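You operate a simulated robot arm through the tools that you are given. There is no shell and no other tool. Be economical: measure what you need, move in short steps, check, and stop when the job is done.

You are at the controls of a simulated two-armed robot. One attempt, no reset.

## Task
Wipe the writing and the old stain off the whiteboard.
Fine: the eraser takes the writing; the stain needs the blue cloth damped on the cleaner tub; both go back where they lay on the tray. What is to be rubbed or washed off counts as gone when no trace of it is left.

Only the result counts: the job must be done as asked and must still hold three seconds after the hand-in. Knocking over, shifting, dropping, spilling or breaking anything else fails it. Flat cloth is picked up by pressing the open fingertips on it (5 to 10 N) and closing them slowly along it; thin cloth reads only 2 to 8 mm in the jaws.

## Robot
Two 6-joint arms with fingered hands on one trunk, hanging from a carriage that runs on a gantry, over the field with the corners [-1258, -1656], [22, -1656], [22, 644], [-1258, 644] (x, y) and turns from -318 to 369 degrees about z. Base frame: it is fixed where the carriage stands at the start and does not move with it; the origin is on the floor, on the carriage's upright axis, x ahead of it, y to its left, z up. Readings come in mm, degrees, newtons and seconds.
The left shoulder is at the start at [40, 152, 1213], the right one opposite. With the tool pointing down near the work surface each hand reaches from about 540 to 840 mm from the robot's upright axis, wherever it stands, measured 20 degrees to its own side. Places, roughly: chart [700, 600, 1300]; cleaner tub [600, 300, 900]; poster [750, 1000, 1500]; stain [700, 200, 1000]; writing [700, -100, 1200]. Payload 4 kg a hand.
Tool frame (each hand has its own): the origin (TCP) lies between the finger pads and is the grasp point; the fingertips stand 30 mm ahead of it; z points along the fingers, y is the line along which they close. The gripper opens to 104 mm. The gripper's body begins 35 mm behind the TCP. The gripper is a hand of 5 fingers: y runs from the thumb to the fingers, the wrist lies at [-15, -104, -178] in the tool frame, and closing takes about 1.5 s.
Orientation is told as [roll, pitch, yaw] about the base's x, y, z axes, in that order, counted from this pose: with the fingers straight down and the wrist toward the robot, the tool's x, y and z point along [0, 1, 0], [1, 0, 0] and [0, 0, -1] of the base frame.

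## Interface
- The arms move only by the tool play_rows. It takes "left_series", "right_series" or both (then of equal length, played together; a hand with none holds still); each is a list of rows, each a list of 6 numbers: the turn, a rotation vector about the tool's x, y, z in degrees, then the shift along the tool's x, y, z in mm. In form: [[ax, ay, az, tx, ty, tz], ...]. A call has 1 to 8 rows; each row is the pose to reach, as a shift and turn from the pose commanded when the call began, along the tool's axes at that moment. "left_fingers" and "right_fingers" are, for a hand that has rows, the finger opening in mm, from 0 to 104, set as the call begins (left out, the last holds). Each row takes 0.2 s and may step no farther than 50 mm and 8.6 degrees from the row before; otherwise, or with a gripper value out of range, the whole call is refused. A pose out of reach is approached as far as the arm can. The call stops where the force on the tool passes 70 N (or 10 N more than at its start, if that is more) or the arm is blocked; 0.2 s more then pass. The fingers move at their own pace (about 45 mm/s each) and stop on an object; they squeeze with about 31 N. The grip force told is the motor's: it shows also when the fingers shut on nothing. Time passes only in rows, and 0.2 s behind the last, so rows that repeat a pose let the fingers close. It gives the time, the measured TCP pose, the force on the tool (base axes), the opening and the grip force at its end, in the units of the frame above (readings bear some noise), with the torque about the TCP (base axes, N m) and any sound that the robot's microphone picked up, and new pictures: "show" is both (left out), scene, wrist or none (wrist: the cameras of the hands that moved).
- Cameras (640 x 400 px; columns grow to the right, rows downward): "scene" is now at [249.5, 20.6, 1541]; the picture's right is [0.22, -0.97, 0.00], its down [-0.38, -0.09, -0.92] and it looks along [0.90, 0.21, -0.39] (base axes); focal length 214 px, centre (320, 200). "left" rides on the left gripper at [-60, -83, -120] in its tool frame; the picture's right is [-0.79, -0.29, 0.54], its down [0.56, -0.71, 0.44] and it looks along [0.26, 0.65, 0.72] (tool axes); focal length 234 px, centre (320, 200). "right" rides on the right gripper at [60, -83, -120] in its tool frame; the picture's right is [-0.79, 0.29, -0.54], its down [-0.56, -0.71, 0.44] and it looks along [-0.26, 0.65, 0.72] (tool axes); focal length 234 px, centre (320, 200). There is no depth. A picture from a camera that has moved, and an enlarged one, comes with that camera's place and axes in the base frame and with its lens.
- slide_trunk(by): slides the trunk up (or, below 0, down) by that many mm; the arms and the scene camera ride with it, the base frame stays. It gives what a move gives, with no picture.
- drive_base(legs): drives the robot by 1 to 6 legs, each [ahead, left, turn to the left] in mm, mm and degrees, along the robot's own axes; the way and the turn of a leg run together, so that a leg with both is an arc; at most 1500 mm and 180 degrees a leg. The arms and the cameras ride along, it lands a little off, and it stops where it bumps. It keeps to its track: a leg is cut to what the track allows. It gives what a move gives, and a new picture of the scene camera.
- curl_fingers(index, middle, ring, little, thumb_bend, thumb_turn, hand): sets how far each is bent, from 0 (flat) to 1 (curled in); at 0.3 the hand is open as for a grip, at 0.7 the pads meet at the TCP. One left out holds its place. A second passes; each finger stops where it meets its share of the squeeze, and holds until it gets a number again. A gripper value or a shape takes the hand back. It gives what a move gives, with no picture; readings hold the bend of each and the force on index, middle, ring, little, thumb and palm. thumb_turn goes from beside the hand (0) to across from the fingers (1), as for a grip.
- set_grasp(shape, hand): the hand has 5 fingers and takes this shape, open, in about a second: jaw (thumb against the fingers, like two jaws); tri (thumb and two fingers); tip (a fingertip pinch); poke (one finger out to press); point (the index stretched); flat (the hand flat); cup (the hand cupped); fist (a fist). The gripper value then closes the fingers along that shape, each until it touches; the sizes above hold for jaw. It gives what a move gives, with no picture.
- aim_head(pan, tilt): turns the head with the scene camera to pan (to the left, within 86 degrees either way) and tilt (down, from -29 to 69), counted from straight ahead of the robot. It gives what a move gives, and a new picture of the scene camera.
- inspect(camera, box): a new picture of the part [left, top, right, bottom] of that camera's present view, enlarged. The clock stands still meanwhile.
- sign_off(): hands the job in; it is judged then, once.

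Go step by step. Nothing tells you exact positions but the pictures and the camera data: compare them with the known pose of the tool, close in by small moves and look again before you grip or let go. The budget is 120 turns and 260 pictures, counting those below and the enlarged ones. Unless the task says otherwise, let go and move clear before handing in, and close with one line.

The tools are called after "Emit:" by a JSON object that holds its "fn" and its "kwargs". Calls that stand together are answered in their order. play_rows: Moves the arms, as the interface text tells. Its arguments: {"type":"object","properties":{"left_series":{"type":"array","items":{"type":"array","items":{"type":"number"}}},"left_fingers":{"type":"number"},"right_series":{"type":"array","items":{"type":"array","items":{"type":"number"}}},"right_fingers":{"type":"number"},"show":{"type":"string","enum":["both","scene","wrist","none"]}},"required":[]} The other tools are called the same way: slide_trunk (by) slides the trunk up or down; set_grasp (shape, hand) gives the hand a shape; curl_fingers (index, middle, ring, little, thumb_bend, thumb_turn, hand) moves the fingers one by one; drive_base (legs) drives the base; aim_head (pan, tilt) turns the head that bears the scene camera; inspect (camera, box) takes an enlarged picture of a part of a camera's view; sign_off () hands the job in.

At the start:

```text
time_s: 0.0
left_eef_pos: [418.7, 283.6, 1000.4]
left_orientation: [0.0, 0.0, 0.0]
left_force: [-0.4, -0.5, 0.3]
left_wrist_torque: [0.0, -0.01, -0.01]
left_finger_gap: 103.6
left_grasp_force: 0.1
left_shape: jaw
left_bend: [0.3, 0.3, 0.3, 0.3, 0.3, 0.97]
left_finger forces: [0.0, 0.0, 0.1, 0.1, 0.1, 0.0]
right_eef_pos: [563.8, -107.9, 1527.7]
right_orientation: [0.0, 0.0, 0.0]
right_force: [0.2, 0.0, 0.0]
right_wrist_torque: [-0.01, 0.02, 0.01]
right_finger_gap: 103.4
right_grasp_force: 0.2
right_shape: jaw
right_bend: [0.3, 0.3, 0.3, 0.3, 0.3, 0.97]
right_finger forces: [0.0, 0.0, 0.0, 0.1, 0.0, 0.1]
trunk travel left (down, up): [-386.0, 414.0]
robot x, y, heading: [2.3, -0.9, -0.0]
head pan, tilt: [13.0, 23.1]
```

scene: 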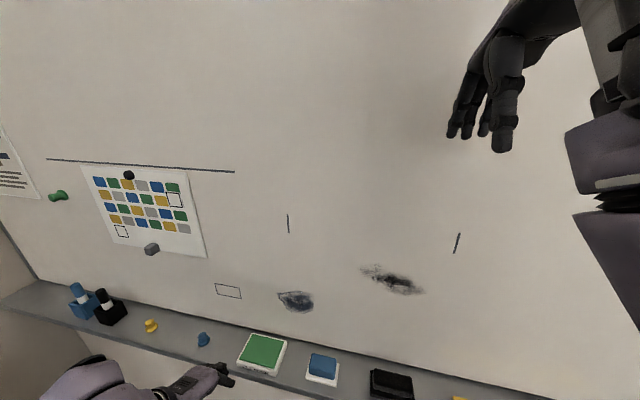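
right: 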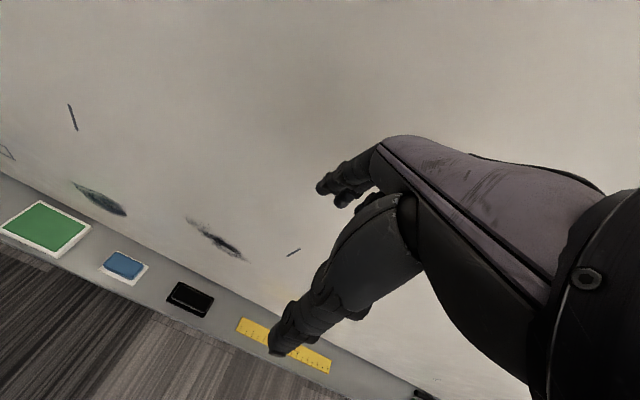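
left: 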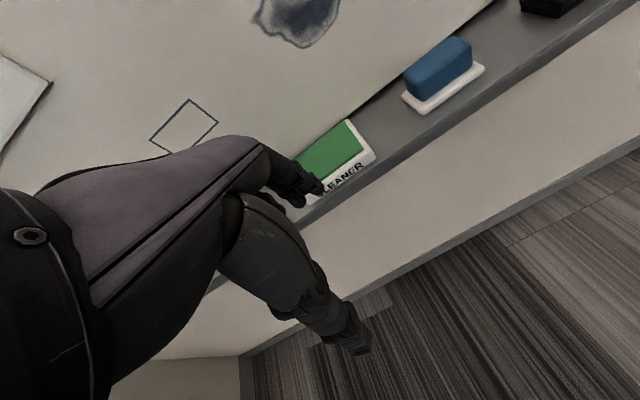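

I see a whiteboard with a dark smear, a bluish stain, some drawn marks, and a tray with a green tub, a blue item and a black item. I'll enlarge the views first to tell them apart.

Emit:
{"fn": "inspect", "kwargs": {"camera": "scene", "box": [200, 200, 480, 375]}}

Emit:
{"fn": "inspect", "kwargs": {"camera": "scene", "box": [200, 310, 480, 400]}}

Emit:
{"fn": "inspect", "kwargs": {"camera": "right", "box": [0, 80, 340, 380]}}

Emit:
{"fn": "inspect", "kwargs": {"camera": "left", "box": [240, 0, 640, 250]}}

```text
2.29 times, centred on (340, 288) of scene
camera zoom: at [249.5, 20.6, 1541.0], right [0.22, -0.97, 0.0], down [-0.38, -0.09, -0.92], along [0.9, 0.21, -0.39], focal length 490 px, centre (274, 0)
```

zoom: 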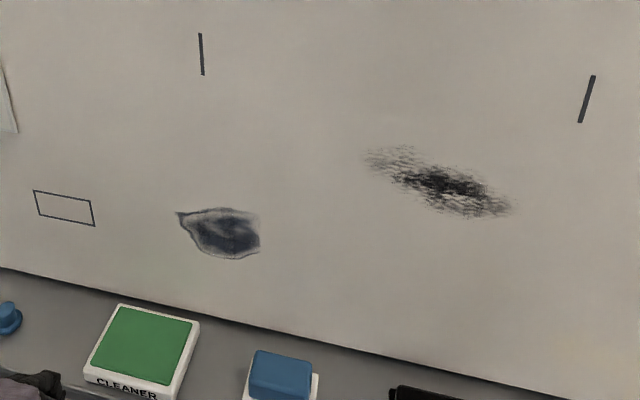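

```text
2.29 times, centred on (340, 355) of scene
camera zoom: at [249.5, 20.6, 1541.0], right [0.22, -0.97, 0.0], down [-0.38, -0.09, -0.92], along [0.9, 0.21, -0.39], focal length 490 px, centre (274, -154)
```

zoom: 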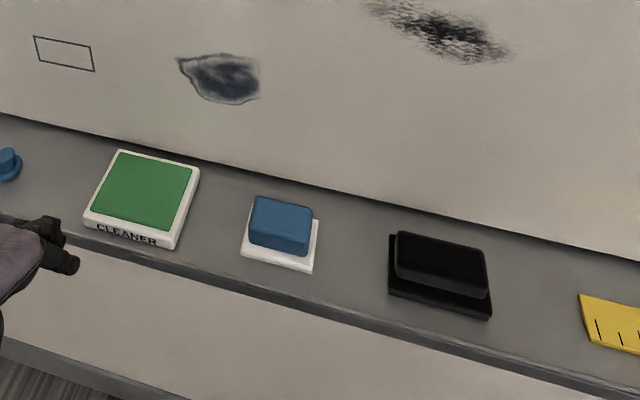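

```text
1.33 times, centred on (170, 230) of right
camera zoom: at [480.3, -49.1, 1646.9], right [0.29, -0.79, 0.54], down [-0.71, -0.56, -0.44], along [0.65, -0.26, -0.72], focal length 312 px, centre (520, 160)
```

zoom: 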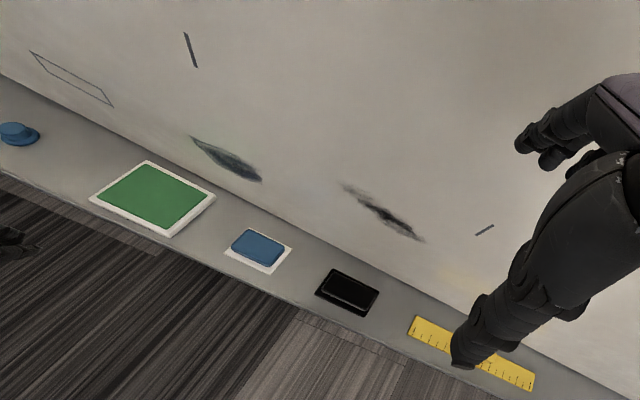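

```text
1.60 times, centred on (440, 125) of left
camera zoom: at [334.8, 226.5, 1119.1], right [-0.29, -0.79, -0.54], down [-0.71, 0.56, -0.44], along [0.65, 0.26, -0.72], focal length 375 px, centre (128, 320)
```

zoom: 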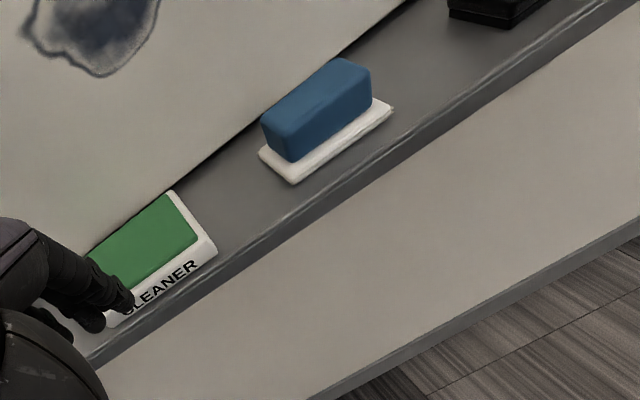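

The smear at about [670, -55, 1167] is the writing and the bluish patch at about [670, 189, 1043] is the stain. The eraser is near [598, -86, 895], the cloth pad near [601, 94, 900] and the tub near [603, 268, 900]. I'll lower the right hand above the eraser to look closer.

Emit:
{"fn": "play_rows", "kwargs": {"right_series": [[0, 0, 0, 3, 0, 48], [0, 0, 0, 6, 0, 96], [0, 0, 0, 9, 0, 144], [0, 0, 0, 12, 0, 192], [0, 0, 0, 15, 0, 240], [0, 0, 0, 18, 0, 288], [0, 0, 0, 20, 0, 336], [0, 0, 0, 22, 0, 380]], "right_fingers": 104}}

```text
time_s: 0.7
left_eef_pos: [413.2, 284.7, 998.2]
left_orientation: [0.0, 0.3, -0.1]
left_force: [0.5, -0.3, 0.5]
left_wrist_torque: [0.0, 0.02, 0.01]
left_finger_gap: 103.5
left_grasp_force: 0.0
left_shape: jaw
left_bend: [0.3, 0.3, 0.3, 0.3, 0.3, 0.97]
left_finger forces: [0.0, 0.1, 0.1, 0.1, 0.0, 0.0]
right_eef_pos: [604.3, -90.5, 1446.1]
right_orientation: [-0.3, 0.0, -0.3]
right_force: [-36.3, -2.2, -12.7]
right_wrist_torque: [0.2, 0.5, -0.64]
right_finger_gap: 86.9
right_grasp_force: 0.2
right_shape: jaw
right_bend: [0.33, 0.47, 0.36, 0.3, 0.3, 0.97]
right_finger forces: [2.4, 25.0, 6.9, 0.9, 0.0, 0.0]
right hand out of reach, approached as far as the arm can: row 1, 2, 3
trunk travel left (down, up): [-386.0, 414.0]
robot x, y, heading: [-0.2, -3.1, 0.0]
head pan, tilt: [13.0, 23.1]
stopped in row 3 (right hand): the force on the tool passed its limit at 77 N (the readings are from after the stop); the commanded pose is now the measured one
camera scene: at [245.5, 20.3, 1539.6], right [0.22, -0.97, 0.0], down [-0.39, -0.09, -0.92], along [0.9, 0.2, -0.4], focal length 214 px, centre (320, 200)
camera right: at [521.0, -31.2, 1565.1], right [0.29, -0.79, 0.55], down [-0.71, -0.56, -0.43], along [0.64, -0.26, -0.72], focal length 234 px, centre (320, 200)
```

scene: 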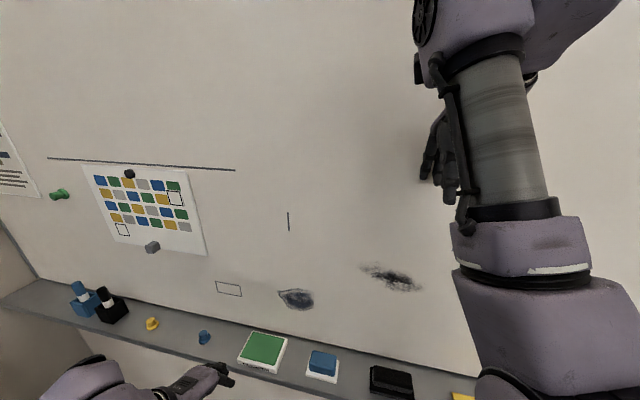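
right: 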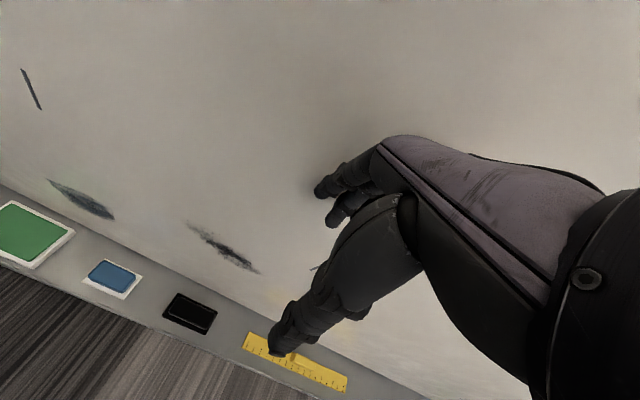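

The hand was pushed outward and its fingers pressed the board. I'll back the carriage off to get room before lowering the arm.

Emit:
{"fn": "drive_base", "kwargs": {"legs": [[-250, 0, 0]]}}

Emit:
{"fn": "play_rows", "kwargs": {"right_series": [[0, 0, 0, 0, 0, 40], [0, 0, 0, 0, 0, 80], [0, 0, 0, 0, 0, 120], [0, 0, 0, 0, 0, 160], [0, 0, 0, 0, 0, 200], [0, 0, 0, 0, 0, 240], [0, 0, 0, 0, 0, 280], [0, 0, 0, 0, 0, 320]], "right_fingers": 104}}

```text
time_s: 2.5
left_eef_pos: [163.3, 286.8, 999.0]
left_orientation: [0.0, 0.1, 0.2]
left_force: [0.0, 0.0, -0.7]
left_wrist_torque: [0.0, -0.01, 0.01]
left_finger_gap: 103.8
left_grasp_force: 0.0
left_shape: jaw
left_bend: [0.3, 0.3, 0.3, 0.3, 0.3, 0.97]
left_finger forces: [0.1, 0.0, 0.0, 0.0, 0.0, 0.1]
right_eef_pos: [357.5, -88.2, 1449.2]
right_orientation: [-0.2, -0.5, 0.0]
right_force: [0.0, -0.6, 0.5]
right_wrist_torque: [-0.01, -0.03, -0.03]
right_finger_gap: 103.6
right_grasp_force: 0.1
right_shape: jaw
right_bend: [0.3, 0.3, 0.3, 0.3, 0.3, 0.97]
right_finger forces: [0.0, 0.0, 0.1, 0.0, 0.0, 0.0]
trunk travel left (down, up): [-386.0, 414.0]
robot x, y, heading: [-255.8, -2.9, 0.1]
head pan, tilt: [13.0, 23.1]
camera scene: at [-5.1, 21.0, 1540.8], right [0.23, -0.97, 0.0], down [-0.38, -0.09, -0.92], along [0.9, 0.21, -0.39], focal length 214 px, centre (320, 200)
```

scene: 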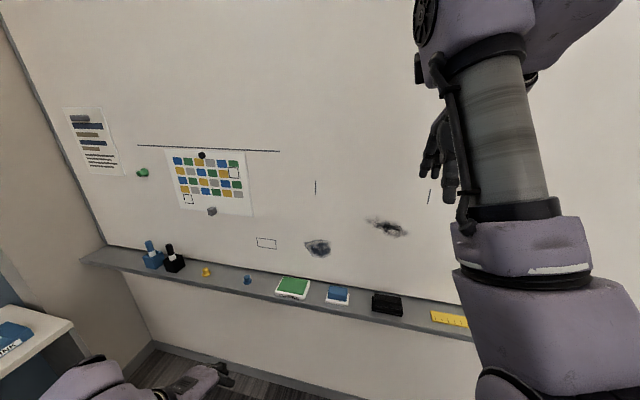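

```text
time_s: 4.3
left_eef_pos: [163.1, 287.2, 999.9]
left_orientation: [0.0, 0.0, 0.1]
left_force: [0.1, 0.8, -0.4]
left_wrist_torque: [-0.03, 0.0, -0.01]
left_finger_gap: 103.7
left_grasp_force: 0.0
left_shape: jaw
left_bend: [0.3, 0.3, 0.3, 0.3, 0.3, 0.97]
left_finger forces: [0.0, 0.0, 0.1, 0.0, 0.0, 0.0]
right_eef_pos: [372.8, -114.9, 1132.1]
right_orientation: [-0.1, -0.6, 0.0]
right_force: [0.5, -0.2, 0.1]
right_wrist_torque: [0.0, 0.0, 0.0]
right_finger_gap: 104.0
right_grasp_force: 0.1
right_shape: jaw
right_bend: [0.3, 0.3, 0.3, 0.3, 0.3, 0.97]
right_finger forces: [0.1, 0.0, 0.1, 0.0, 0.0, 0.0]
right hand out of reach, approached as far as the arm can: row 1, 2, 3, 4, 5, 6, 7, 8
trunk travel left (down, up): [-386.0, 414.0]
robot x, y, heading: [-252.9, 3.5, 0.2]
head pan, tilt: [13.0, 23.1]
camera scene: at [-5.1, 21.1, 1540.9], right [0.23, -0.97, 0.0], down [-0.38, -0.09, -0.92], along [0.9, 0.21, -0.39], focal length 214 px, centre (320, 200)
camera right: at [288.1, -56.2, 1250.3], right [0.28, -0.79, 0.55], down [-0.7, -0.56, -0.44], along [0.65, -0.26, -0.71], focal length 234 px, centre (320, 200)
```

scene: 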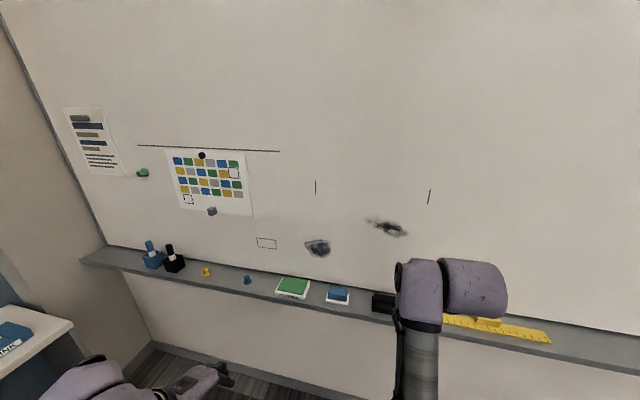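
right: 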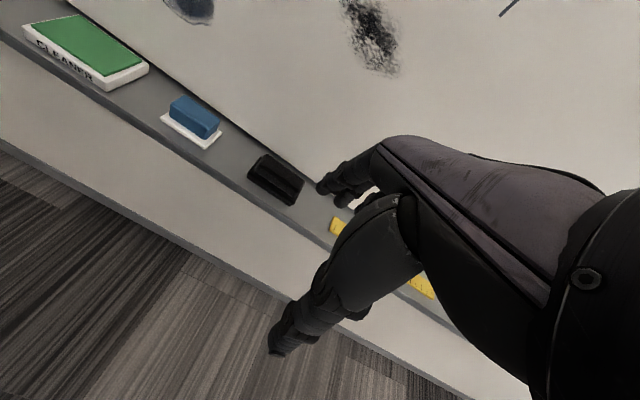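

The right hand reaches best about 20° to its own side, so I'll move it further right and drive the base left to suit.

Emit:
{"fn": "play_rows", "kwargs": {"right_series": [[0, 0, 0, -31, 10, 20], [0, 0, 0, -62, 20, 40], [0, 0, 0, -93, 30, 60], [0, 0, 0, -125, 40, 80], [0, 0, 0, -125, 40, 80]], "show": "none"}}

Emit:
{"fn": "drive_base", "kwargs": {"legs": [[0, 130, 0]]}}

Emit:
{"fn": "aim_head", "kwargs": {"pan": -20, "tilt": 35}}

Emit:
{"fn": "inspect", "kwargs": {"camera": "right", "box": [0, 0, 640, 400]}}

```text
time_s: 5.5
left_eef_pos: [163.6, 287.3, 1000.1]
left_orientation: [-0.1, 0.0, 0.2]
left_force: [-0.2, -1.0, -0.1]
left_wrist_torque: [-0.02, -0.02, -0.01]
left_finger_gap: 103.6
left_grasp_force: 0.0
left_shape: jaw
left_bend: [0.3, 0.3, 0.3, 0.3, 0.3, 0.97]
left_finger forces: [0.1, 0.1, 0.0, 0.0, 0.1, 0.0]
right_eef_pos: [413.2, -237.9, 1051.4]
right_orientation: [-0.1, -0.6, 0.0]
right_force: [0.9, 0.1, -0.3]
right_wrist_torque: [0.03, 0.01, -0.02]
right_finger_gap: 103.7
right_grasp_force: 0.0
right_shape: jaw
right_bend: [0.3, 0.3, 0.3, 0.3, 0.3, 0.97]
right_finger forces: [0.0, 0.0, 0.0, 0.1, 0.0, 0.0]
trunk travel left (down, up): [-386.0, 414.0]
robot x, y, heading: [-251.8, -0.4, 0.4]
head pan, tilt: [13.0, 23.1]
```

```text
time_s: 6.8
left_eef_pos: [161.9, 416.9, 1000.4]
left_orientation: [0.0, 0.0, 0.3]
left_force: [-0.2, 1.9, 0.6]
left_wrist_torque: [-0.01, -0.01, 0.0]
left_finger_gap: 103.6
left_grasp_force: 0.1
left_shape: jaw
left_bend: [0.3, 0.3, 0.3, 0.3, 0.3, 0.97]
left_finger forces: [0.1, 0.1, 0.0, 0.0, 0.0, 0.1]
right_eef_pos: [414.1, -107.4, 1052.0]
right_orientation: [0.0, -0.6, 0.1]
right_force: [1.3, 0.9, 0.2]
right_wrist_torque: [-0.02, 0.0, 0.03]
right_finger_gap: 103.7
right_grasp_force: 0.1
right_shape: jaw
right_bend: [0.3, 0.3, 0.3, 0.3, 0.3, 0.97]
right_finger forces: [0.1, 0.1, 0.0, 0.0, 0.1, 0.0]
trunk travel left (down, up): [-386.0, 414.0]
robot x, y, heading: [-256.5, 126.5, 0.4]
head pan, tilt: [13.0, 23.1]
camera scene: at [-5.2, 151.1, 1541.0], right [0.23, -0.97, 0.0], down [-0.38, -0.09, -0.92], along [0.9, 0.21, -0.39], focal length 214 px, centre (320, 200)
```

scene: 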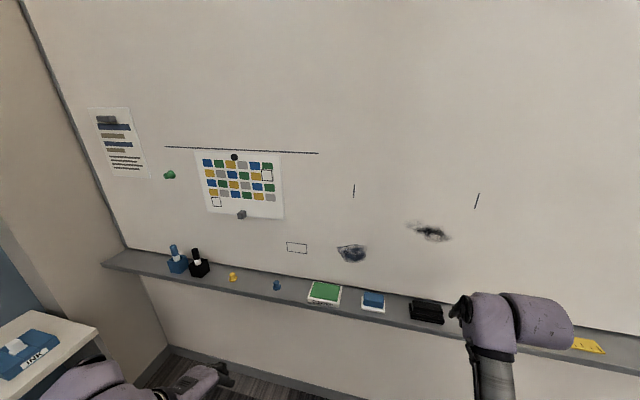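

```text
time_s: 7.8
left_eef_pos: [162.9, 417.0, 1000.8]
left_orientation: [0.0, 0.0, 0.3]
left_force: [0.6, 0.2, -0.3]
left_wrist_torque: [-0.02, -0.01, 0.0]
left_finger_gap: 103.9
left_grasp_force: 0.0
left_shape: jaw
left_bend: [0.3, 0.3, 0.3, 0.3, 0.3, 0.97]
left_finger forces: [0.0, 0.1, 0.0, 0.0, 0.1, 0.0]
right_eef_pos: [415.3, -109.9, 1051.7]
right_orientation: [-0.2, -0.5, 0.0]
right_force: [0.5, -1.1, 0.3]
right_wrist_torque: [-0.01, 0.0, 0.0]
right_finger_gap: 103.9
right_grasp_force: 0.0
right_shape: jaw
right_bend: [0.3, 0.3, 0.3, 0.3, 0.3, 0.97]
right_finger forces: [0.0, 0.0, 0.0, 0.0, 0.0, 0.0]
trunk travel left (down, up): [-386.0, 414.0]
robot x, y, heading: [-254.7, 130.4, 0.3]
head pan, tilt: [-20.0, 35.0]
camera scene: at [-12.5, 99.8, 1522.2], right [-0.34, -0.94, 0.0], down [-0.54, 0.19, -0.82], along [0.77, -0.28, -0.57], focal length 214 px, centre (320, 200)
```

scene: 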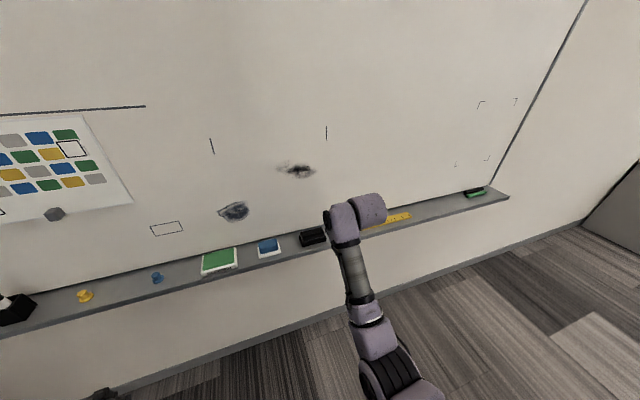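

```text
1.00 times, centred on (320, 200) of right (not enlarged: the box is as wide or as high as the picture)
camera zoom: at [328.1, -50.7, 1169.7], right [0.28, -0.79, 0.55], down [-0.7, -0.56, -0.44], along [0.65, -0.26, -0.71], focal length 234 px, centre (320, 200)
```

zoom: 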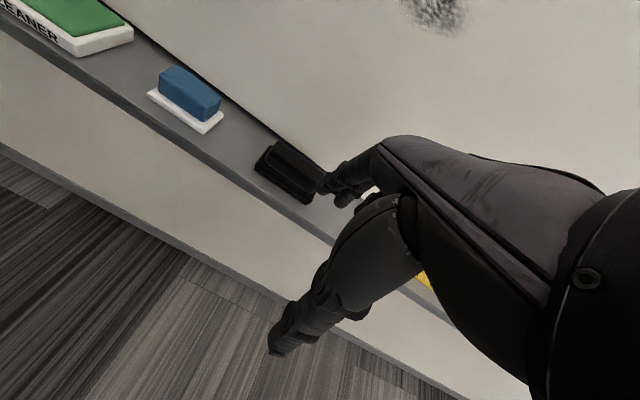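

The hand is now at z 1052, clear above the tray. I'll drive forward so it stands over the eraser, with the fingers still about 50 mm off the board.

Emit:
{"fn": "drive_base", "kwargs": {"legs": [[175, 0, 0]]}}

Emit:
{"fn": "inspect", "kwargs": {"camera": "right", "box": [0, 0, 640, 400]}}

```text
time_s: 9.3
left_eef_pos: [336.2, 416.6, 999.9]
left_orientation: [0.1, 0.0, 0.2]
left_force: [0.6, 0.7, 0.2]
left_wrist_torque: [0.0, 0.03, 0.04]
left_finger_gap: 103.9
left_grasp_force: 0.2
left_shape: jaw
left_bend: [0.3, 0.3, 0.3, 0.3, 0.3, 0.97]
left_finger forces: [0.1, 0.1, 0.0, 0.1, 0.1, 0.0]
right_eef_pos: [587.2, -109.4, 1052.4]
right_orientation: [-0.2, -0.6, 0.0]
right_force: [0.0, -0.3, 0.1]
right_wrist_torque: [0.0, 0.03, -0.01]
right_finger_gap: 103.8
right_grasp_force: 0.1
right_shape: jaw
right_bend: [0.3, 0.3, 0.3, 0.3, 0.3, 0.97]
right_finger forces: [0.0, 0.0, 0.0, 0.0, 0.0, 0.0]
trunk travel left (down, up): [-386.0, 414.0]
robot x, y, heading: [-82.3, 128.7, 0.2]
head pan, tilt: [-20.0, 35.0]
camera scene: at [160.2, 100.0, 1522.3], right [-0.34, -0.94, 0.0], down [-0.54, 0.19, -0.82], along [0.77, -0.28, -0.57], focal length 214 px, centre (320, 200)
```

scene: 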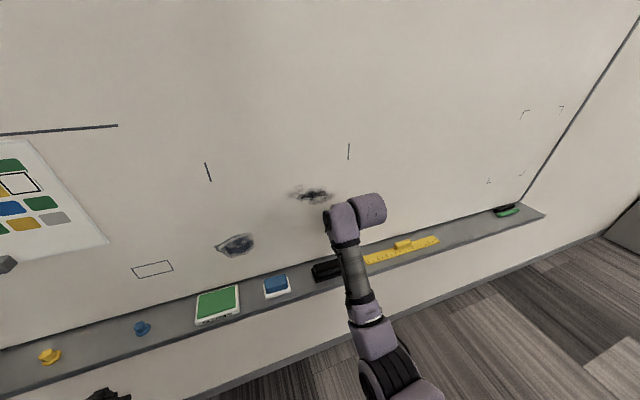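

```text
1.00 times, centred on (320, 200) of right (not enlarged: the box is as wide or as high as the picture)
camera zoom: at [500.8, -50.8, 1170.1], right [0.28, -0.79, 0.55], down [-0.7, -0.56, -0.44], along [0.65, -0.26, -0.71], focal length 234 px, centre (320, 200)
```

zoom: 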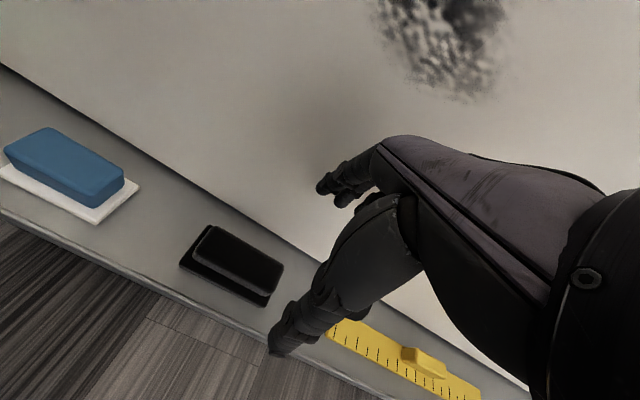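

Seen from the hand camera, the eraser's handle is about 40 × 95 mm, centred near [600, -86]. I'll half-close the fingers and come down to just above it.

Emit:
{"fn": "play_rows", "kwargs": {"right_series": [[0, 0, 0, 8, 0, 0], [0, 0, 0, 16, 4, 20], [0, 0, 0, 23, 8, 50], [0, 0, 0, 23, 13, 80], [0, 0, 0, 23, 13, 92]], "right_fingers": 72}}

Emit:
{"fn": "inspect", "kwargs": {"camera": "right", "box": [160, 100, 480, 400]}}

```text
time_s: 10.5
left_eef_pos: [334.8, 417.2, 999.7]
left_orientation: [0.0, 0.1, 0.2]
left_force: [0.1, 0.5, 0.4]
left_wrist_torque: [0.01, -0.04, 0.03]
left_finger_gap: 103.6
left_grasp_force: 0.1
left_shape: jaw
left_bend: [0.3, 0.3, 0.3, 0.3, 0.3, 0.97]
left_finger forces: [0.0, 0.0, 0.0, 0.0, 0.1, 0.1]
right_eef_pos: [599.4, -86.1, 957.7]
right_orientation: [-0.2, -0.6, 0.0]
right_force: [-4.5, 0.1, 1.3]
right_wrist_torque: [-0.01, -0.17, -0.04]
right_finger_gap: 71.3
right_grasp_force: 0.0
right_shape: jaw
right_bend: [0.27, 0.39, 0.34, 0.31, 0.59, 0.99]
right_finger forces: [0.0, 4.3, 0.0, 0.0, 0.1, 0.0]
trunk travel left (down, up): [-386.0, 414.0]
robot x, y, heading: [-80.0, 132.8, 0.3]
head pan, tilt: [-20.0, 35.0]
camera scene: at [159.3, 100.0, 1522.1], right [-0.34, -0.94, 0.0], down [-0.54, 0.19, -0.82], along [0.77, -0.28, -0.57], focal length 214 px, centre (320, 200)
camera right: at [513.9, -27.3, 1076.5], right [0.28, -0.79, 0.55], down [-0.7, -0.56, -0.44], along [0.65, -0.26, -0.71], focal length 234 px, centre (320, 200)
```

scene: 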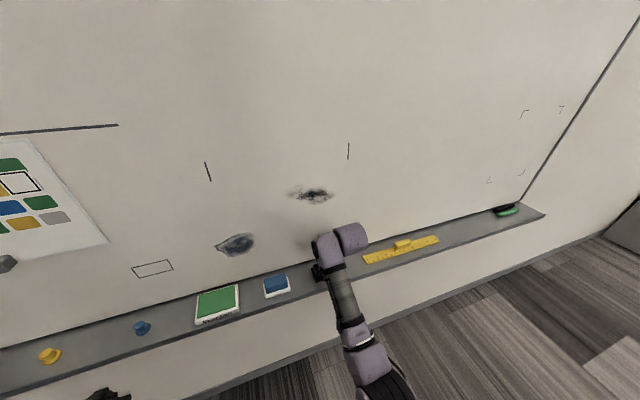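
right: 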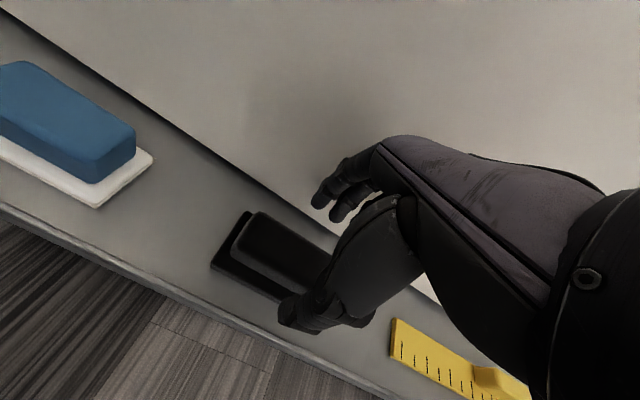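

```text
1.33 times, centred on (320, 250) of right
camera zoom: at [513.9, -27.3, 1076.5], right [0.28, -0.79, 0.55], down [-0.7, -0.56, -0.44], along [0.65, -0.26, -0.71], focal length 312 px, centre (320, 133)
```

zoom: 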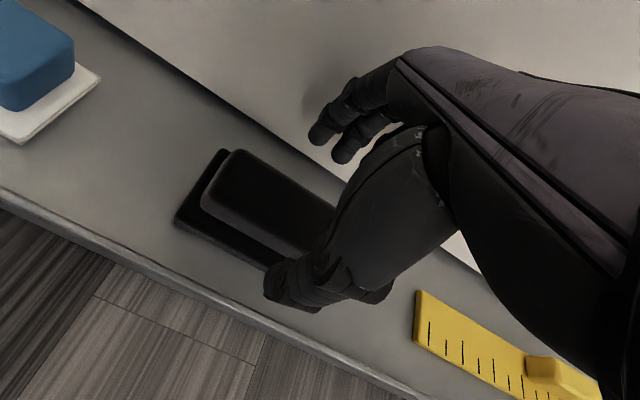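

The middle finger's knuckle brushes the clean board (4 N). I'll pull back a few mm, narrow the opening and descend a bit more.

Emit:
{"fn": "play_rows", "kwargs": {"right_series": [[0, 0, 0, 0, -3, 0], [0, 0, 0, 0, -3, 0], [0, 0, 0, 0, -3, 8], [0, 0, 0, 0, -3, 16], [0, 0, 0, 0, -3, 22]], "right_fingers": 58, "show": "none"}}

Emit:
{"fn": "inspect", "kwargs": {"camera": "right", "box": [200, 120, 440, 345]}}

```text
time_s: 11.7
left_eef_pos: [335.1, 416.7, 1000.1]
left_orientation: [0.0, 0.0, 0.2]
left_force: [1.0, 0.2, -0.7]
left_wrist_torque: [-0.01, -0.01, -0.01]
left_finger_gap: 103.8
left_grasp_force: 0.0
left_shape: jaw
left_bend: [0.3, 0.3, 0.3, 0.3, 0.3, 0.97]
left_finger forces: [0.0, 0.1, 0.0, 0.1, 0.1, 0.0]
right_eef_pos: [596.3, -86.5, 938.4]
right_orientation: [-0.2, -0.6, -0.1]
right_force: [-0.4, -1.3, 0.5]
right_wrist_torque: [0.01, 0.0, 0.0]
right_finger_gap: 58.3
right_grasp_force: 0.1
right_shape: jaw
right_bend: [0.74, 0.42, 0.39, 0.57, 0.67, 0.99]
right_finger forces: [0.1, 0.0, 0.0, 0.1, 0.1, 0.0]
trunk travel left (down, up): [-386.0, 414.0]
robot x, y, heading: [-80.5, 125.9, 0.0]
head pan, tilt: [-20.0, 35.0]
```

```text
1.78 times, centred on (320, 232) of right
camera zoom: at [511.2, -27.3, 1056.1], right [0.28, -0.79, 0.55], down [-0.7, -0.56, -0.44], along [0.65, -0.26, -0.71], focal length 416 px, centre (320, 142)
```

zoom: 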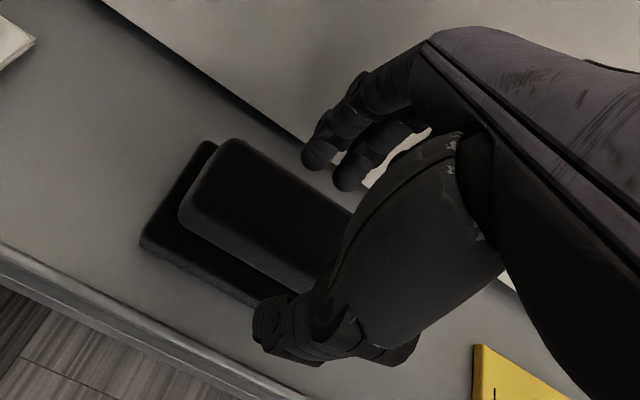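

I'll hold still for a moment to let the fingers settle and check their bend.

Emit:
{"fn": "play_rows", "kwargs": {"right_series": [[0, 0, 0, 0, 0, 0], [0, 0, 0, 0, 0, 0], [0, 0, 0, 0, 0, 0]], "right_fingers": 58, "show": "wrist"}}

Emit:
{"fn": "aim_head", "kwargs": {"pan": -12, "tilt": 50}}

```text
time_s: 12.5
left_eef_pos: [335.4, 416.4, 1000.1]
left_orientation: [0.0, 0.0, 0.2]
left_force: [-0.3, -0.8, -0.3]
left_wrist_torque: [0.04, 0.02, 0.05]
left_finger_gap: 103.5
left_grasp_force: 0.1
left_shape: jaw
left_bend: [0.3, 0.3, 0.3, 0.3, 0.3, 0.97]
left_finger forces: [0.0, 0.1, 0.0, 0.0, 0.1, 0.0]
right_eef_pos: [597.2, -85.1, 939.0]
right_orientation: [-0.1, -0.6, -0.1]
right_force: [-0.1, 0.3, 0.1]
right_wrist_torque: [0.02, 0.01, -0.01]
right_finger_gap: 58.6
right_grasp_force: 0.0
right_shape: jaw
right_bend: [0.74, 0.42, 0.39, 0.57, 0.67, 0.99]
right_finger forces: [0.0, 0.0, 0.1, 0.1, 0.0, 0.0]
trunk travel left (down, up): [-386.0, 414.0]
robot x, y, heading: [-84.9, 127.5, 0.2]
head pan, tilt: [-20.0, 35.0]
camera right: at [511.2, -27.2, 1056.1], right [0.28, -0.79, 0.55], down [-0.7, -0.56, -0.44], along [0.65, -0.26, -0.71], focal length 234 px, centre (320, 200)
```

right: 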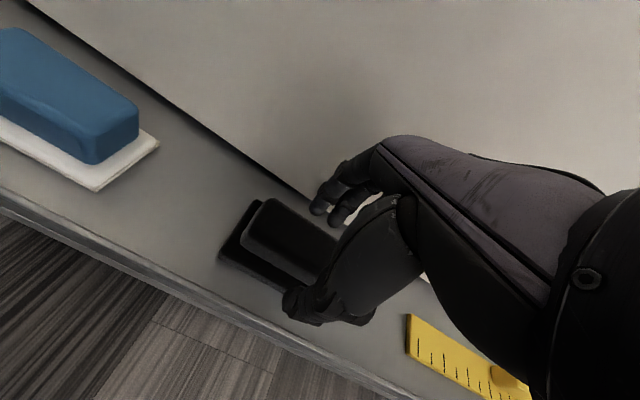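

```text
time_s: 13.3
left_eef_pos: [335.6, 416.2, 1000.4]
left_orientation: [-0.1, 0.1, 0.2]
left_force: [-0.7, 0.6, 0.0]
left_wrist_torque: [0.01, 0.0, 0.01]
left_finger_gap: 103.5
left_grasp_force: 0.1
left_shape: jaw
left_bend: [0.3, 0.3, 0.3, 0.3, 0.3, 0.97]
left_finger forces: [0.0, 0.0, 0.1, 0.0, 0.0, 0.0]
right_eef_pos: [596.0, -86.8, 937.6]
right_orientation: [-0.1, -0.5, 0.1]
right_force: [0.0, -0.4, 0.8]
right_wrist_torque: [0.0, 0.02, -0.03]
right_finger_gap: 58.6
right_grasp_force: 0.0
right_shape: jaw
right_bend: [0.74, 0.42, 0.39, 0.57, 0.67, 0.99]
right_finger forces: [0.0, 0.0, 0.1, 0.1, 0.1, 0.0]
trunk travel left (down, up): [-386.0, 414.0]
robot x, y, heading: [-84.3, 129.8, 0.3]
head pan, tilt: [-12.0, 50.0]
camera scene: at [152.3, 114.0, 1500.5], right [-0.21, -0.98, 0.0], down [-0.75, 0.16, -0.64], along [0.63, -0.13, -0.77], focal length 214 px, centre (320, 200)
```

scene: 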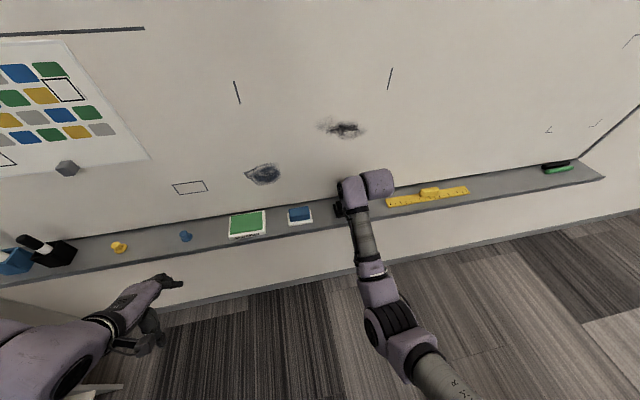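

The index and thumb are curled unevenly, so I'll set the fingers evenly for a symmetric opening and look again.

Emit:
{"fn": "curl_fingers", "kwargs": {"hand": "right", "index": 0.46, "middle": 0.46, "ring": 0.46, "little": 0.46, "thumb_bend": 0.45, "thumb_turn": 1}}

Emit:
{"fn": "inspect", "kwargs": {"camera": "right", "box": [200, 120, 440, 345]}}

Emit:
{"fn": "inspect", "kwargs": {"camera": "scene", "box": [220, 100, 460, 250]}}

```text
time_s: 14.3
left_eef_pos: [335.8, 416.7, 999.6]
left_orientation: [0.0, 0.0, 0.2]
left_force: [0.2, -0.4, -0.4]
left_wrist_torque: [0.04, -0.01, -0.01]
left_finger_gap: 103.5
left_grasp_force: 0.0
left_shape: jaw
left_bend: [0.3, 0.3, 0.3, 0.3, 0.3, 0.97]
left_finger forces: [0.0, 0.0, 0.1, 0.0, 0.0, 0.0]
right_eef_pos: [596.7, -85.7, 938.3]
right_orientation: [-0.1, -0.6, 0.0]
right_force: [0.6, -1.0, -1.0]
right_wrist_torque: [-0.03, 0.04, 0.0]
right_finger_gap: 63.1
right_grasp_force: 0.1
right_shape: fingers
right_bend: [0.46, 0.46, 0.46, 0.46, 0.45, 0.99]
right_finger forces: [0.0, 0.0, 0.0, 0.0, 0.1, 0.1]
trunk travel left (down, up): [-386.0, 414.0]
robot x, y, heading: [-81.2, 127.6, 0.1]
head pan, tilt: [-12.0, 50.0]
```

```text
1.78 times, centred on (320, 232) of right
camera zoom: at [511.3, -27.2, 1056.1], right [0.28, -0.79, 0.55], down [-0.7, -0.56, -0.44], along [0.65, -0.26, -0.71], focal length 416 px, centre (320, 142)
```

zoom: 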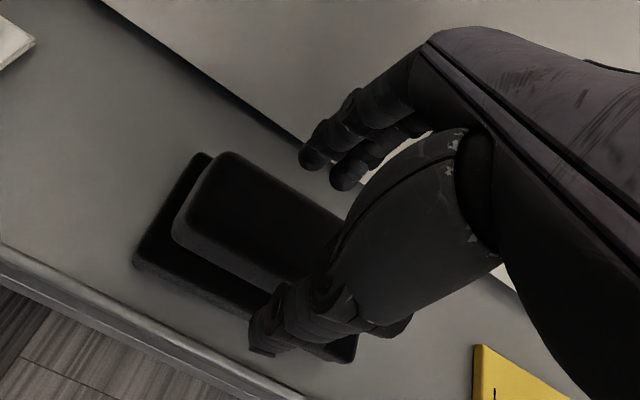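

```text
2.67 times, centred on (340, 175) of scene
camera zoom: at [152.3, 114.1, 1500.5], right [-0.2, -0.98, 0.0], down [-0.75, 0.16, -0.64], along [0.63, -0.13, -0.77], focal length 572 px, centre (267, 267)
```

zoom: 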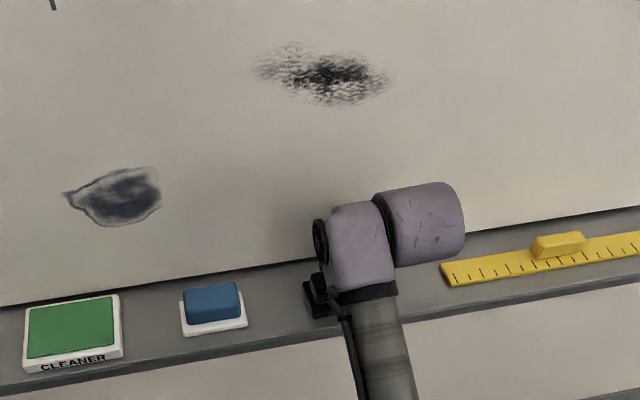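

The eraser moved about 8 mm toward the robot when the thumb opened (handle centre now about [590, -86]). I'll remember its original place at [598, -86], recentre and descend carefully.

Emit:
{"fn": "play_rows", "kwargs": {"right_series": [[0, 0, 0, 0, -6, 0], [0, 0, 0, 0, -6, 4], [0, 0, 0, 0, -6, 8], [0, 0, 0, 0, -6, 12], [0, 0, 0, 0, -6, 12]], "show": "none"}}

Emit:
{"fn": "inspect", "kwargs": {"camera": "right", "box": [200, 120, 440, 345]}}

```text
time_s: 15.5
left_eef_pos: [335.2, 415.2, 999.7]
left_orientation: [0.0, 0.0, 0.2]
left_force: [-0.2, 0.1, 0.3]
left_wrist_torque: [0.01, 0.0, 0.01]
left_finger_gap: 103.7
left_grasp_force: 0.1
left_shape: jaw
left_bend: [0.3, 0.3, 0.3, 0.3, 0.3, 0.97]
left_finger forces: [0.0, 0.0, 0.0, 0.0, 0.1, 0.0]
right_eef_pos: [590.3, -86.6, 925.8]
right_orientation: [-0.3, -0.6, 0.0]
right_force: [-0.1, 0.2, -0.3]
right_wrist_torque: [-0.04, 0.01, -0.01]
right_finger_gap: 63.3
right_grasp_force: 0.1
right_shape: fingers
right_bend: [0.46, 0.46, 0.46, 0.46, 0.45, 0.99]
right_finger forces: [0.0, 0.0, 0.0, 0.0, 0.0, 0.0]
trunk travel left (down, up): [-386.0, 414.0]
robot x, y, heading: [-83.3, 129.1, 0.0]
head pan, tilt: [-12.0, 50.0]
```

```text
1.78 times, centred on (320, 232) of right
camera zoom: at [505.2, -27.6, 1043.9], right [0.28, -0.79, 0.55], down [-0.7, -0.56, -0.44], along [0.65, -0.26, -0.71], focal length 416 px, centre (320, 142)
```

zoom: 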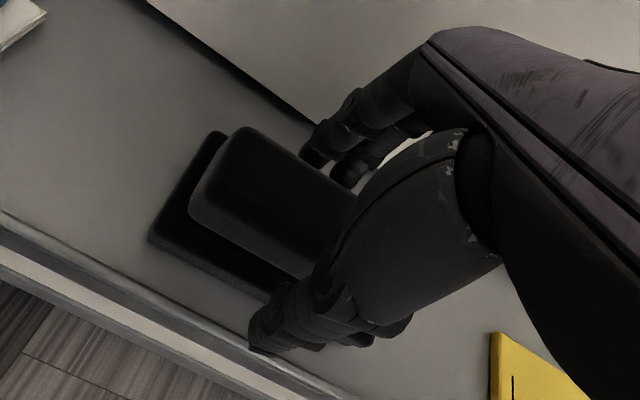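

The fingers straddle the handle with no contact. I'll go 5 mm lower and close all the fingers evenly.

Emit:
{"fn": "play_rows", "kwargs": {"right_series": [[0, 0, 0, 0, 0, 3], [0, 0, 0, 0, 0, 5], [0, 0, 0, 0, 0, 5]], "show": "none"}}

Emit:
{"fn": "curl_fingers", "kwargs": {"hand": "right", "index": 0.75, "middle": 0.75, "ring": 0.75, "little": 0.75, "thumb_bend": 0.75, "thumb_turn": 1}}

Emit:
{"fn": "inspect", "kwargs": {"camera": "right", "box": [200, 120, 440, 345]}}

```text
time_s: 16.3
left_eef_pos: [333.9, 417.0, 1000.1]
left_orientation: [0.2, 0.0, 0.2]
left_force: [-0.5, 0.2, 0.5]
left_wrist_torque: [0.0, 0.0, -0.03]
left_finger_gap: 103.9
left_grasp_force: 0.0
left_shape: jaw
left_bend: [0.3, 0.3, 0.3, 0.3, 0.3, 0.97]
left_finger forces: [0.0, 0.0, 0.0, 0.1, 0.0, 0.1]
right_eef_pos: [592.8, -86.2, 920.4]
right_orientation: [-0.2, -0.6, 0.1]
right_force: [0.1, 0.0, -0.6]
right_wrist_torque: [-0.01, -0.01, -0.03]
right_finger_gap: 63.4
right_grasp_force: 0.1
right_shape: fingers
right_bend: [0.46, 0.46, 0.46, 0.46, 0.45, 0.99]
right_finger forces: [0.1, 0.0, 0.0, 0.0, 0.0, 0.1]
trunk travel left (down, up): [-386.0, 414.0]
robot x, y, heading: [-77.6, 131.9, 0.4]
head pan, tilt: [-12.0, 50.0]
```

```text
time_s: 17.3
left_eef_pos: [337.3, 416.6, 1000.5]
left_orientation: [0.0, -0.1, 0.2]
left_force: [0.4, -0.9, 0.9]
left_wrist_torque: [-0.03, -0.02, 0.02]
left_finger_gap: 103.9
left_grasp_force: 0.0
left_shape: jaw
left_bend: [0.3, 0.3, 0.3, 0.3, 0.3, 0.97]
left_finger forces: [0.1, 0.0, 0.0, 0.0, 0.0, 0.0]
right_eef_pos: [594.0, -86.6, 921.4]
right_orientation: [-0.2, -0.7, 0.0]
right_force: [7.5, 0.1, 1.7]
right_wrist_torque: [0.32, -0.33, 0.24]
right_finger_gap: 36.8
right_grasp_force: 33.1
right_shape: fingers
right_bend: [0.71, 0.63, 0.72, 0.73, 0.55, 0.97]
right_finger forces: [10.0, 11.8, 7.8, 7.7, 30.1, 0.0]
trunk travel left (down, up): [-386.0, 414.0]
robot x, y, heading: [-85.7, 128.4, 0.2]
head pan, tilt: [-12.0, 50.0]
```

```text
1.78 times, centred on (320, 232) of right
camera zoom: at [508.5, -27.5, 1039.8], right [0.28, -0.79, 0.55], down [-0.7, -0.56, -0.44], along [0.66, -0.26, -0.71], focal length 416 px, centre (320, 142)
```

zoom: 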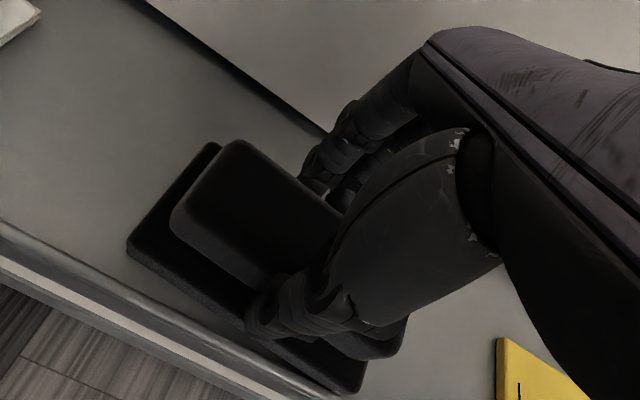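

The grip is firm: 36.8 mm gap and 33 N. Next I lift the eraser and draw back from the board.

Emit:
{"fn": "play_rows", "kwargs": {"right_series": [[0, 0, 0, 0, 0, -20], [0, 0, 0, 0, -5, -50], [0, 0, 0, 0, -20, -90], [0, 0, 0, 0, -40, -130], [0, 0, 0, 0, -55, -170], [0, 0, 0, 0, -60, -200], [0, 0, 0, 0, -60, -220]]}}

```text
time_s: 18.9
left_eef_pos: [335.5, 416.6, 1000.4]
left_orientation: [0.0, -0.1, 0.2]
left_force: [0.3, 0.7, 1.0]
left_wrist_torque: [-0.01, 0.0, 0.02]
left_finger_gap: 103.8
left_grasp_force: 0.1
left_shape: jaw
left_bend: [0.3, 0.3, 0.3, 0.3, 0.3, 0.97]
left_finger forces: [0.0, 0.0, 0.0, 0.1, 0.1, 0.0]
right_eef_pos: [532.6, -85.1, 1137.3]
right_orientation: [-0.2, -0.7, 0.0]
right_force: [0.1, 0.7, -0.9]
right_wrist_torque: [-0.03, -0.03, -0.02]
right_finger_gap: 34.0
right_grasp_force: 29.8
right_shape: fingers
right_bend: [0.72, 0.66, 0.73, 0.74, 0.55, 0.96]
right_finger forces: [11.4, 6.6, 6.5, 4.5, 30.7, 0.1]
right hand out of reach, approached as far as the arm can: row 7
trunk travel left (down, up): [-386.0, 414.0]
robot x, y, heading: [-83.7, 129.4, 0.2]
head pan, tilt: [-12.0, 50.0]
camera scene: at [152.4, 114.1, 1500.5], right [-0.2, -0.98, 0.0], down [-0.75, 0.16, -0.64], along [0.63, -0.13, -0.77], focal length 214 px, centre (320, 200)
camera right: at [446.3, -26.2, 1255.4], right [0.28, -0.79, 0.55], down [-0.7, -0.56, -0.44], along [0.65, -0.26, -0.71], focal length 234 px, centre (320, 200)
```

scene: 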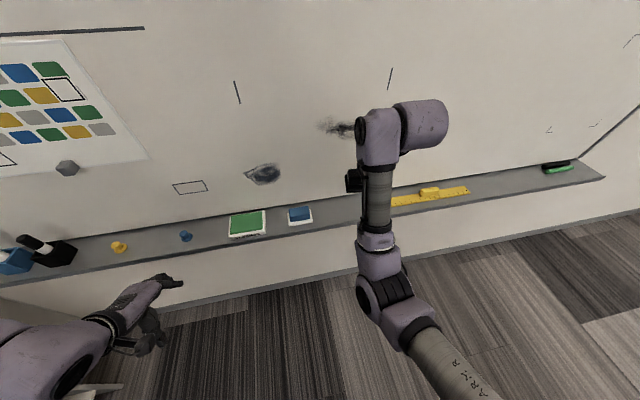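
right: 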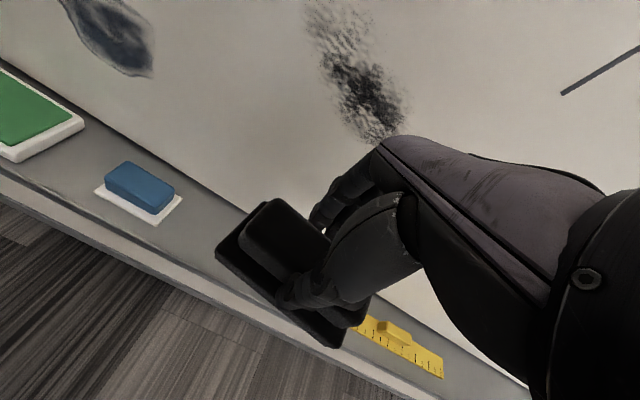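

The eraser is held. Now I tilt the hand so its felt faces the board (about -90° about tool x).

Emit:
{"fn": "play_rows", "kwargs": {"right_series": [[-8.4, 0, 0, 0, 0, 0], [-16.8, 0, 0, 0, 0, 0], [-25.2, 0, 0, 0, 0, 0], [-33.6, 0, 0, 0, 0, 0], [-42, 0, 0, 0, 0, 0], [-50.4, 0, 0, 0, 0, 0], [-58.8, 0, 0, 0, 0, 0], [-67.2, 0, 0, 0, 0, 0]]}}

```text
time_s: 20.7
left_eef_pos: [335.1, 416.8, 999.5]
left_orientation: [0.0, 0.0, 0.2]
left_force: [1.0, -0.2, 0.0]
left_wrist_torque: [-0.03, -0.02, -0.01]
left_finger_gap: 104.0
left_grasp_force: 0.0
left_shape: jaw
left_bend: [0.3, 0.3, 0.3, 0.3, 0.3, 0.97]
left_finger forces: [0.0, 0.0, 0.1, 0.0, 0.1, 0.0]
right_eef_pos: [531.7, -87.6, 1142.5]
right_orientation: [-1.3, -68.4, 1.2]
right_force: [-0.7, 0.4, 0.5]
right_wrist_torque: [-0.02, 0.02, 0.02]
right_finger_gap: 34.0
right_grasp_force: 29.5
right_shape: fingers
right_bend: [0.72, 0.67, 0.73, 0.74, 0.55, 0.96]
right_finger forces: [11.3, 6.4, 6.4, 4.2, 30.7, 0.0]
trunk travel left (down, up): [-386.0, 414.0]
robot x, y, heading: [-83.8, 126.4, 0.1]
head pan, tilt: [-12.0, 50.0]
camera scene: at [152.1, 114.0, 1500.4], right [-0.2, -0.98, 0.0], down [-0.75, 0.16, -0.64], along [0.63, -0.13, -0.77], focal length 214 px, centre (320, 200)
camera right: at [389.1, -29.0, 1108.5], right [-0.4, -0.78, 0.48], down [0.14, -0.57, -0.81], along [0.91, -0.26, 0.34], focal length 234 px, centre (320, 200)
```

scene: 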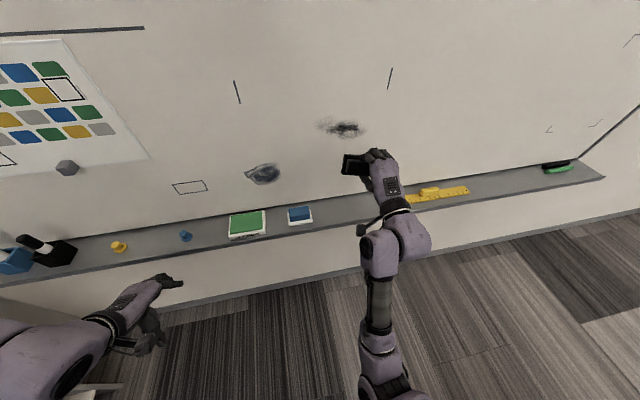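
right: 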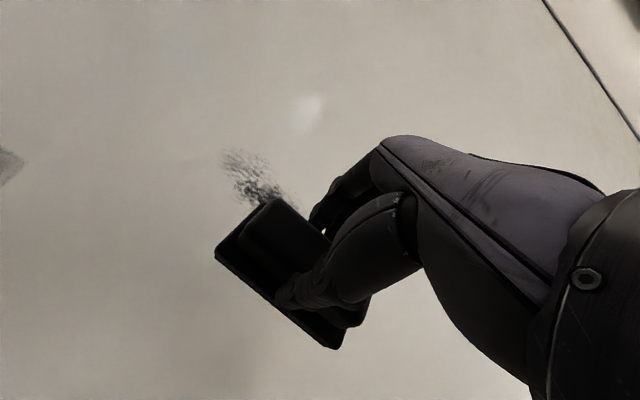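

The tilt works. I'll finish it to about -90° and line up in front of the middle of the writing (y -134..22, z 1127..1208), still off the board.

Emit:
{"fn": "play_rows", "kwargs": {"right_series": [[-8, 0, 0, 0, 0, 0], [-16, 0, 0, 0, 0, 0], [-22, 0, 0, 0, 0, 0]], "show": "none"}}

Emit:
{"fn": "play_rows", "kwargs": {"right_series": [[0, 0, 0, 15, 10, 20], [0, 0, 0, 30, 25, 50], [0, 0, 0, 30, 28, 70]]}}

Emit:
{"fn": "inspect", "kwargs": {"camera": "scene", "box": [280, 80, 440, 220]}}

```text
time_s: 21.5
left_eef_pos: [335.5, 415.1, 999.4]
left_orientation: [0.0, 0.0, 0.2]
left_force: [-0.2, -0.5, 0.6]
left_wrist_torque: [0.02, 0.03, 0.03]
left_finger_gap: 103.9
left_grasp_force: 0.0
left_shape: jaw
left_bend: [0.3, 0.3, 0.3, 0.3, 0.3, 0.97]
left_finger forces: [0.1, 0.0, 0.0, 0.1, 0.1, 0.1]
right_eef_pos: [532.0, -85.2, 1138.3]
right_orientation: [-26.0, -89.6, 26.0]
right_force: [0.0, -0.6, -1.7]
right_wrist_torque: [-0.01, 0.01, -0.01]
right_finger_gap: 33.8
right_grasp_force: 28.9
right_shape: fingers
right_bend: [0.72, 0.67, 0.73, 0.74, 0.55, 0.96]
right_finger forces: [11.4, 6.4, 6.4, 4.0, 30.5, 0.1]
trunk travel left (down, up): [-386.0, 414.0]
robot x, y, heading: [-77.8, 129.8, 0.4]
head pan, tilt: [-12.0, 50.0]
```

```text
time_s: 22.3
left_eef_pos: [336.2, 415.4, 999.7]
left_orientation: [0.1, -0.1, 0.3]
left_force: [-0.1, -1.3, -0.6]
left_wrist_torque: [-0.02, -0.04, 0.01]
left_finger_gap: 103.4
left_grasp_force: 0.0
left_shape: jaw
left_bend: [0.3, 0.3, 0.3, 0.3, 0.3, 0.97]
left_finger forces: [0.0, 0.0, 0.0, 0.0, 0.1, 0.0]
right_eef_pos: [603.4, -56.7, 1167.0]
right_orientation: [-39.9, -89.7, 39.9]
right_force: [0.8, -0.5, -1.5]
right_wrist_torque: [0.0, 0.06, 0.0]
right_finger_gap: 33.9
right_grasp_force: 29.6
right_shape: fingers
right_bend: [0.72, 0.67, 0.73, 0.74, 0.55, 0.96]
right_finger forces: [11.4, 6.3, 6.4, 3.9, 30.5, 0.0]
trunk travel left (down, up): [-386.0, 414.0]
robot x, y, heading: [-84.8, 129.9, 0.3]
head pan, tilt: [-12.0, 50.0]
camera scene: at [152.4, 113.8, 1500.5], right [-0.21, -0.98, 0.0], down [-0.75, 0.16, -0.64], along [0.63, -0.13, -0.77], focal length 214 px, centre (320, 200)
camera right: at [482.2, 1.6, 1083.0], right [-0.54, -0.79, 0.29], down [0.43, -0.56, -0.71], along [0.72, -0.26, 0.65], focal length 234 px, centre (320, 200)
```

scene: 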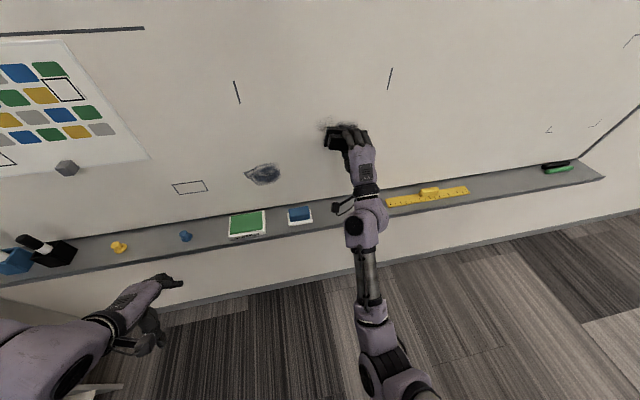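
right: 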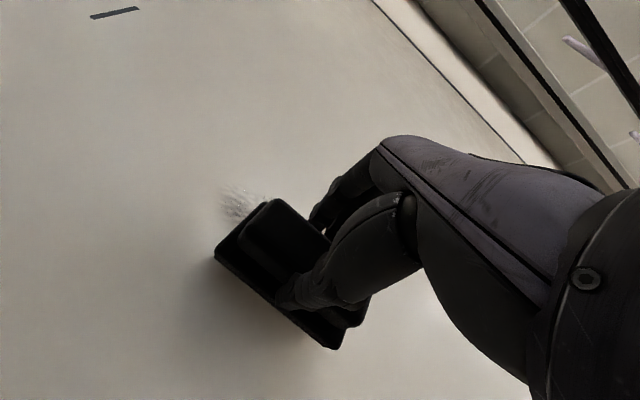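

```text
2.86 times, centred on (360, 150) of scene
camera zoom: at [152.4, 113.8, 1500.5], right [-0.21, -0.98, 0.0], down [-0.75, 0.16, -0.64], along [0.63, -0.13, -0.77], focal length 613 px, centre (206, 343)
```

zoom: 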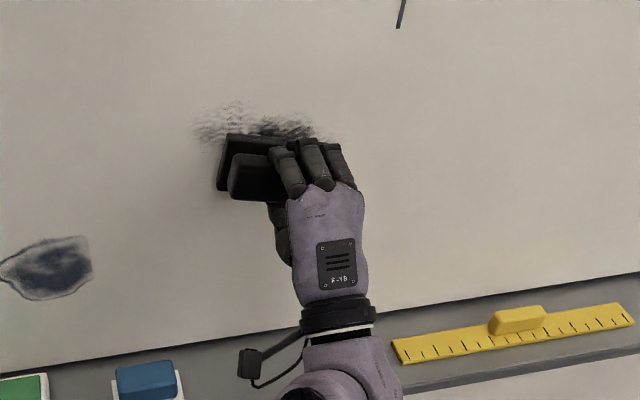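

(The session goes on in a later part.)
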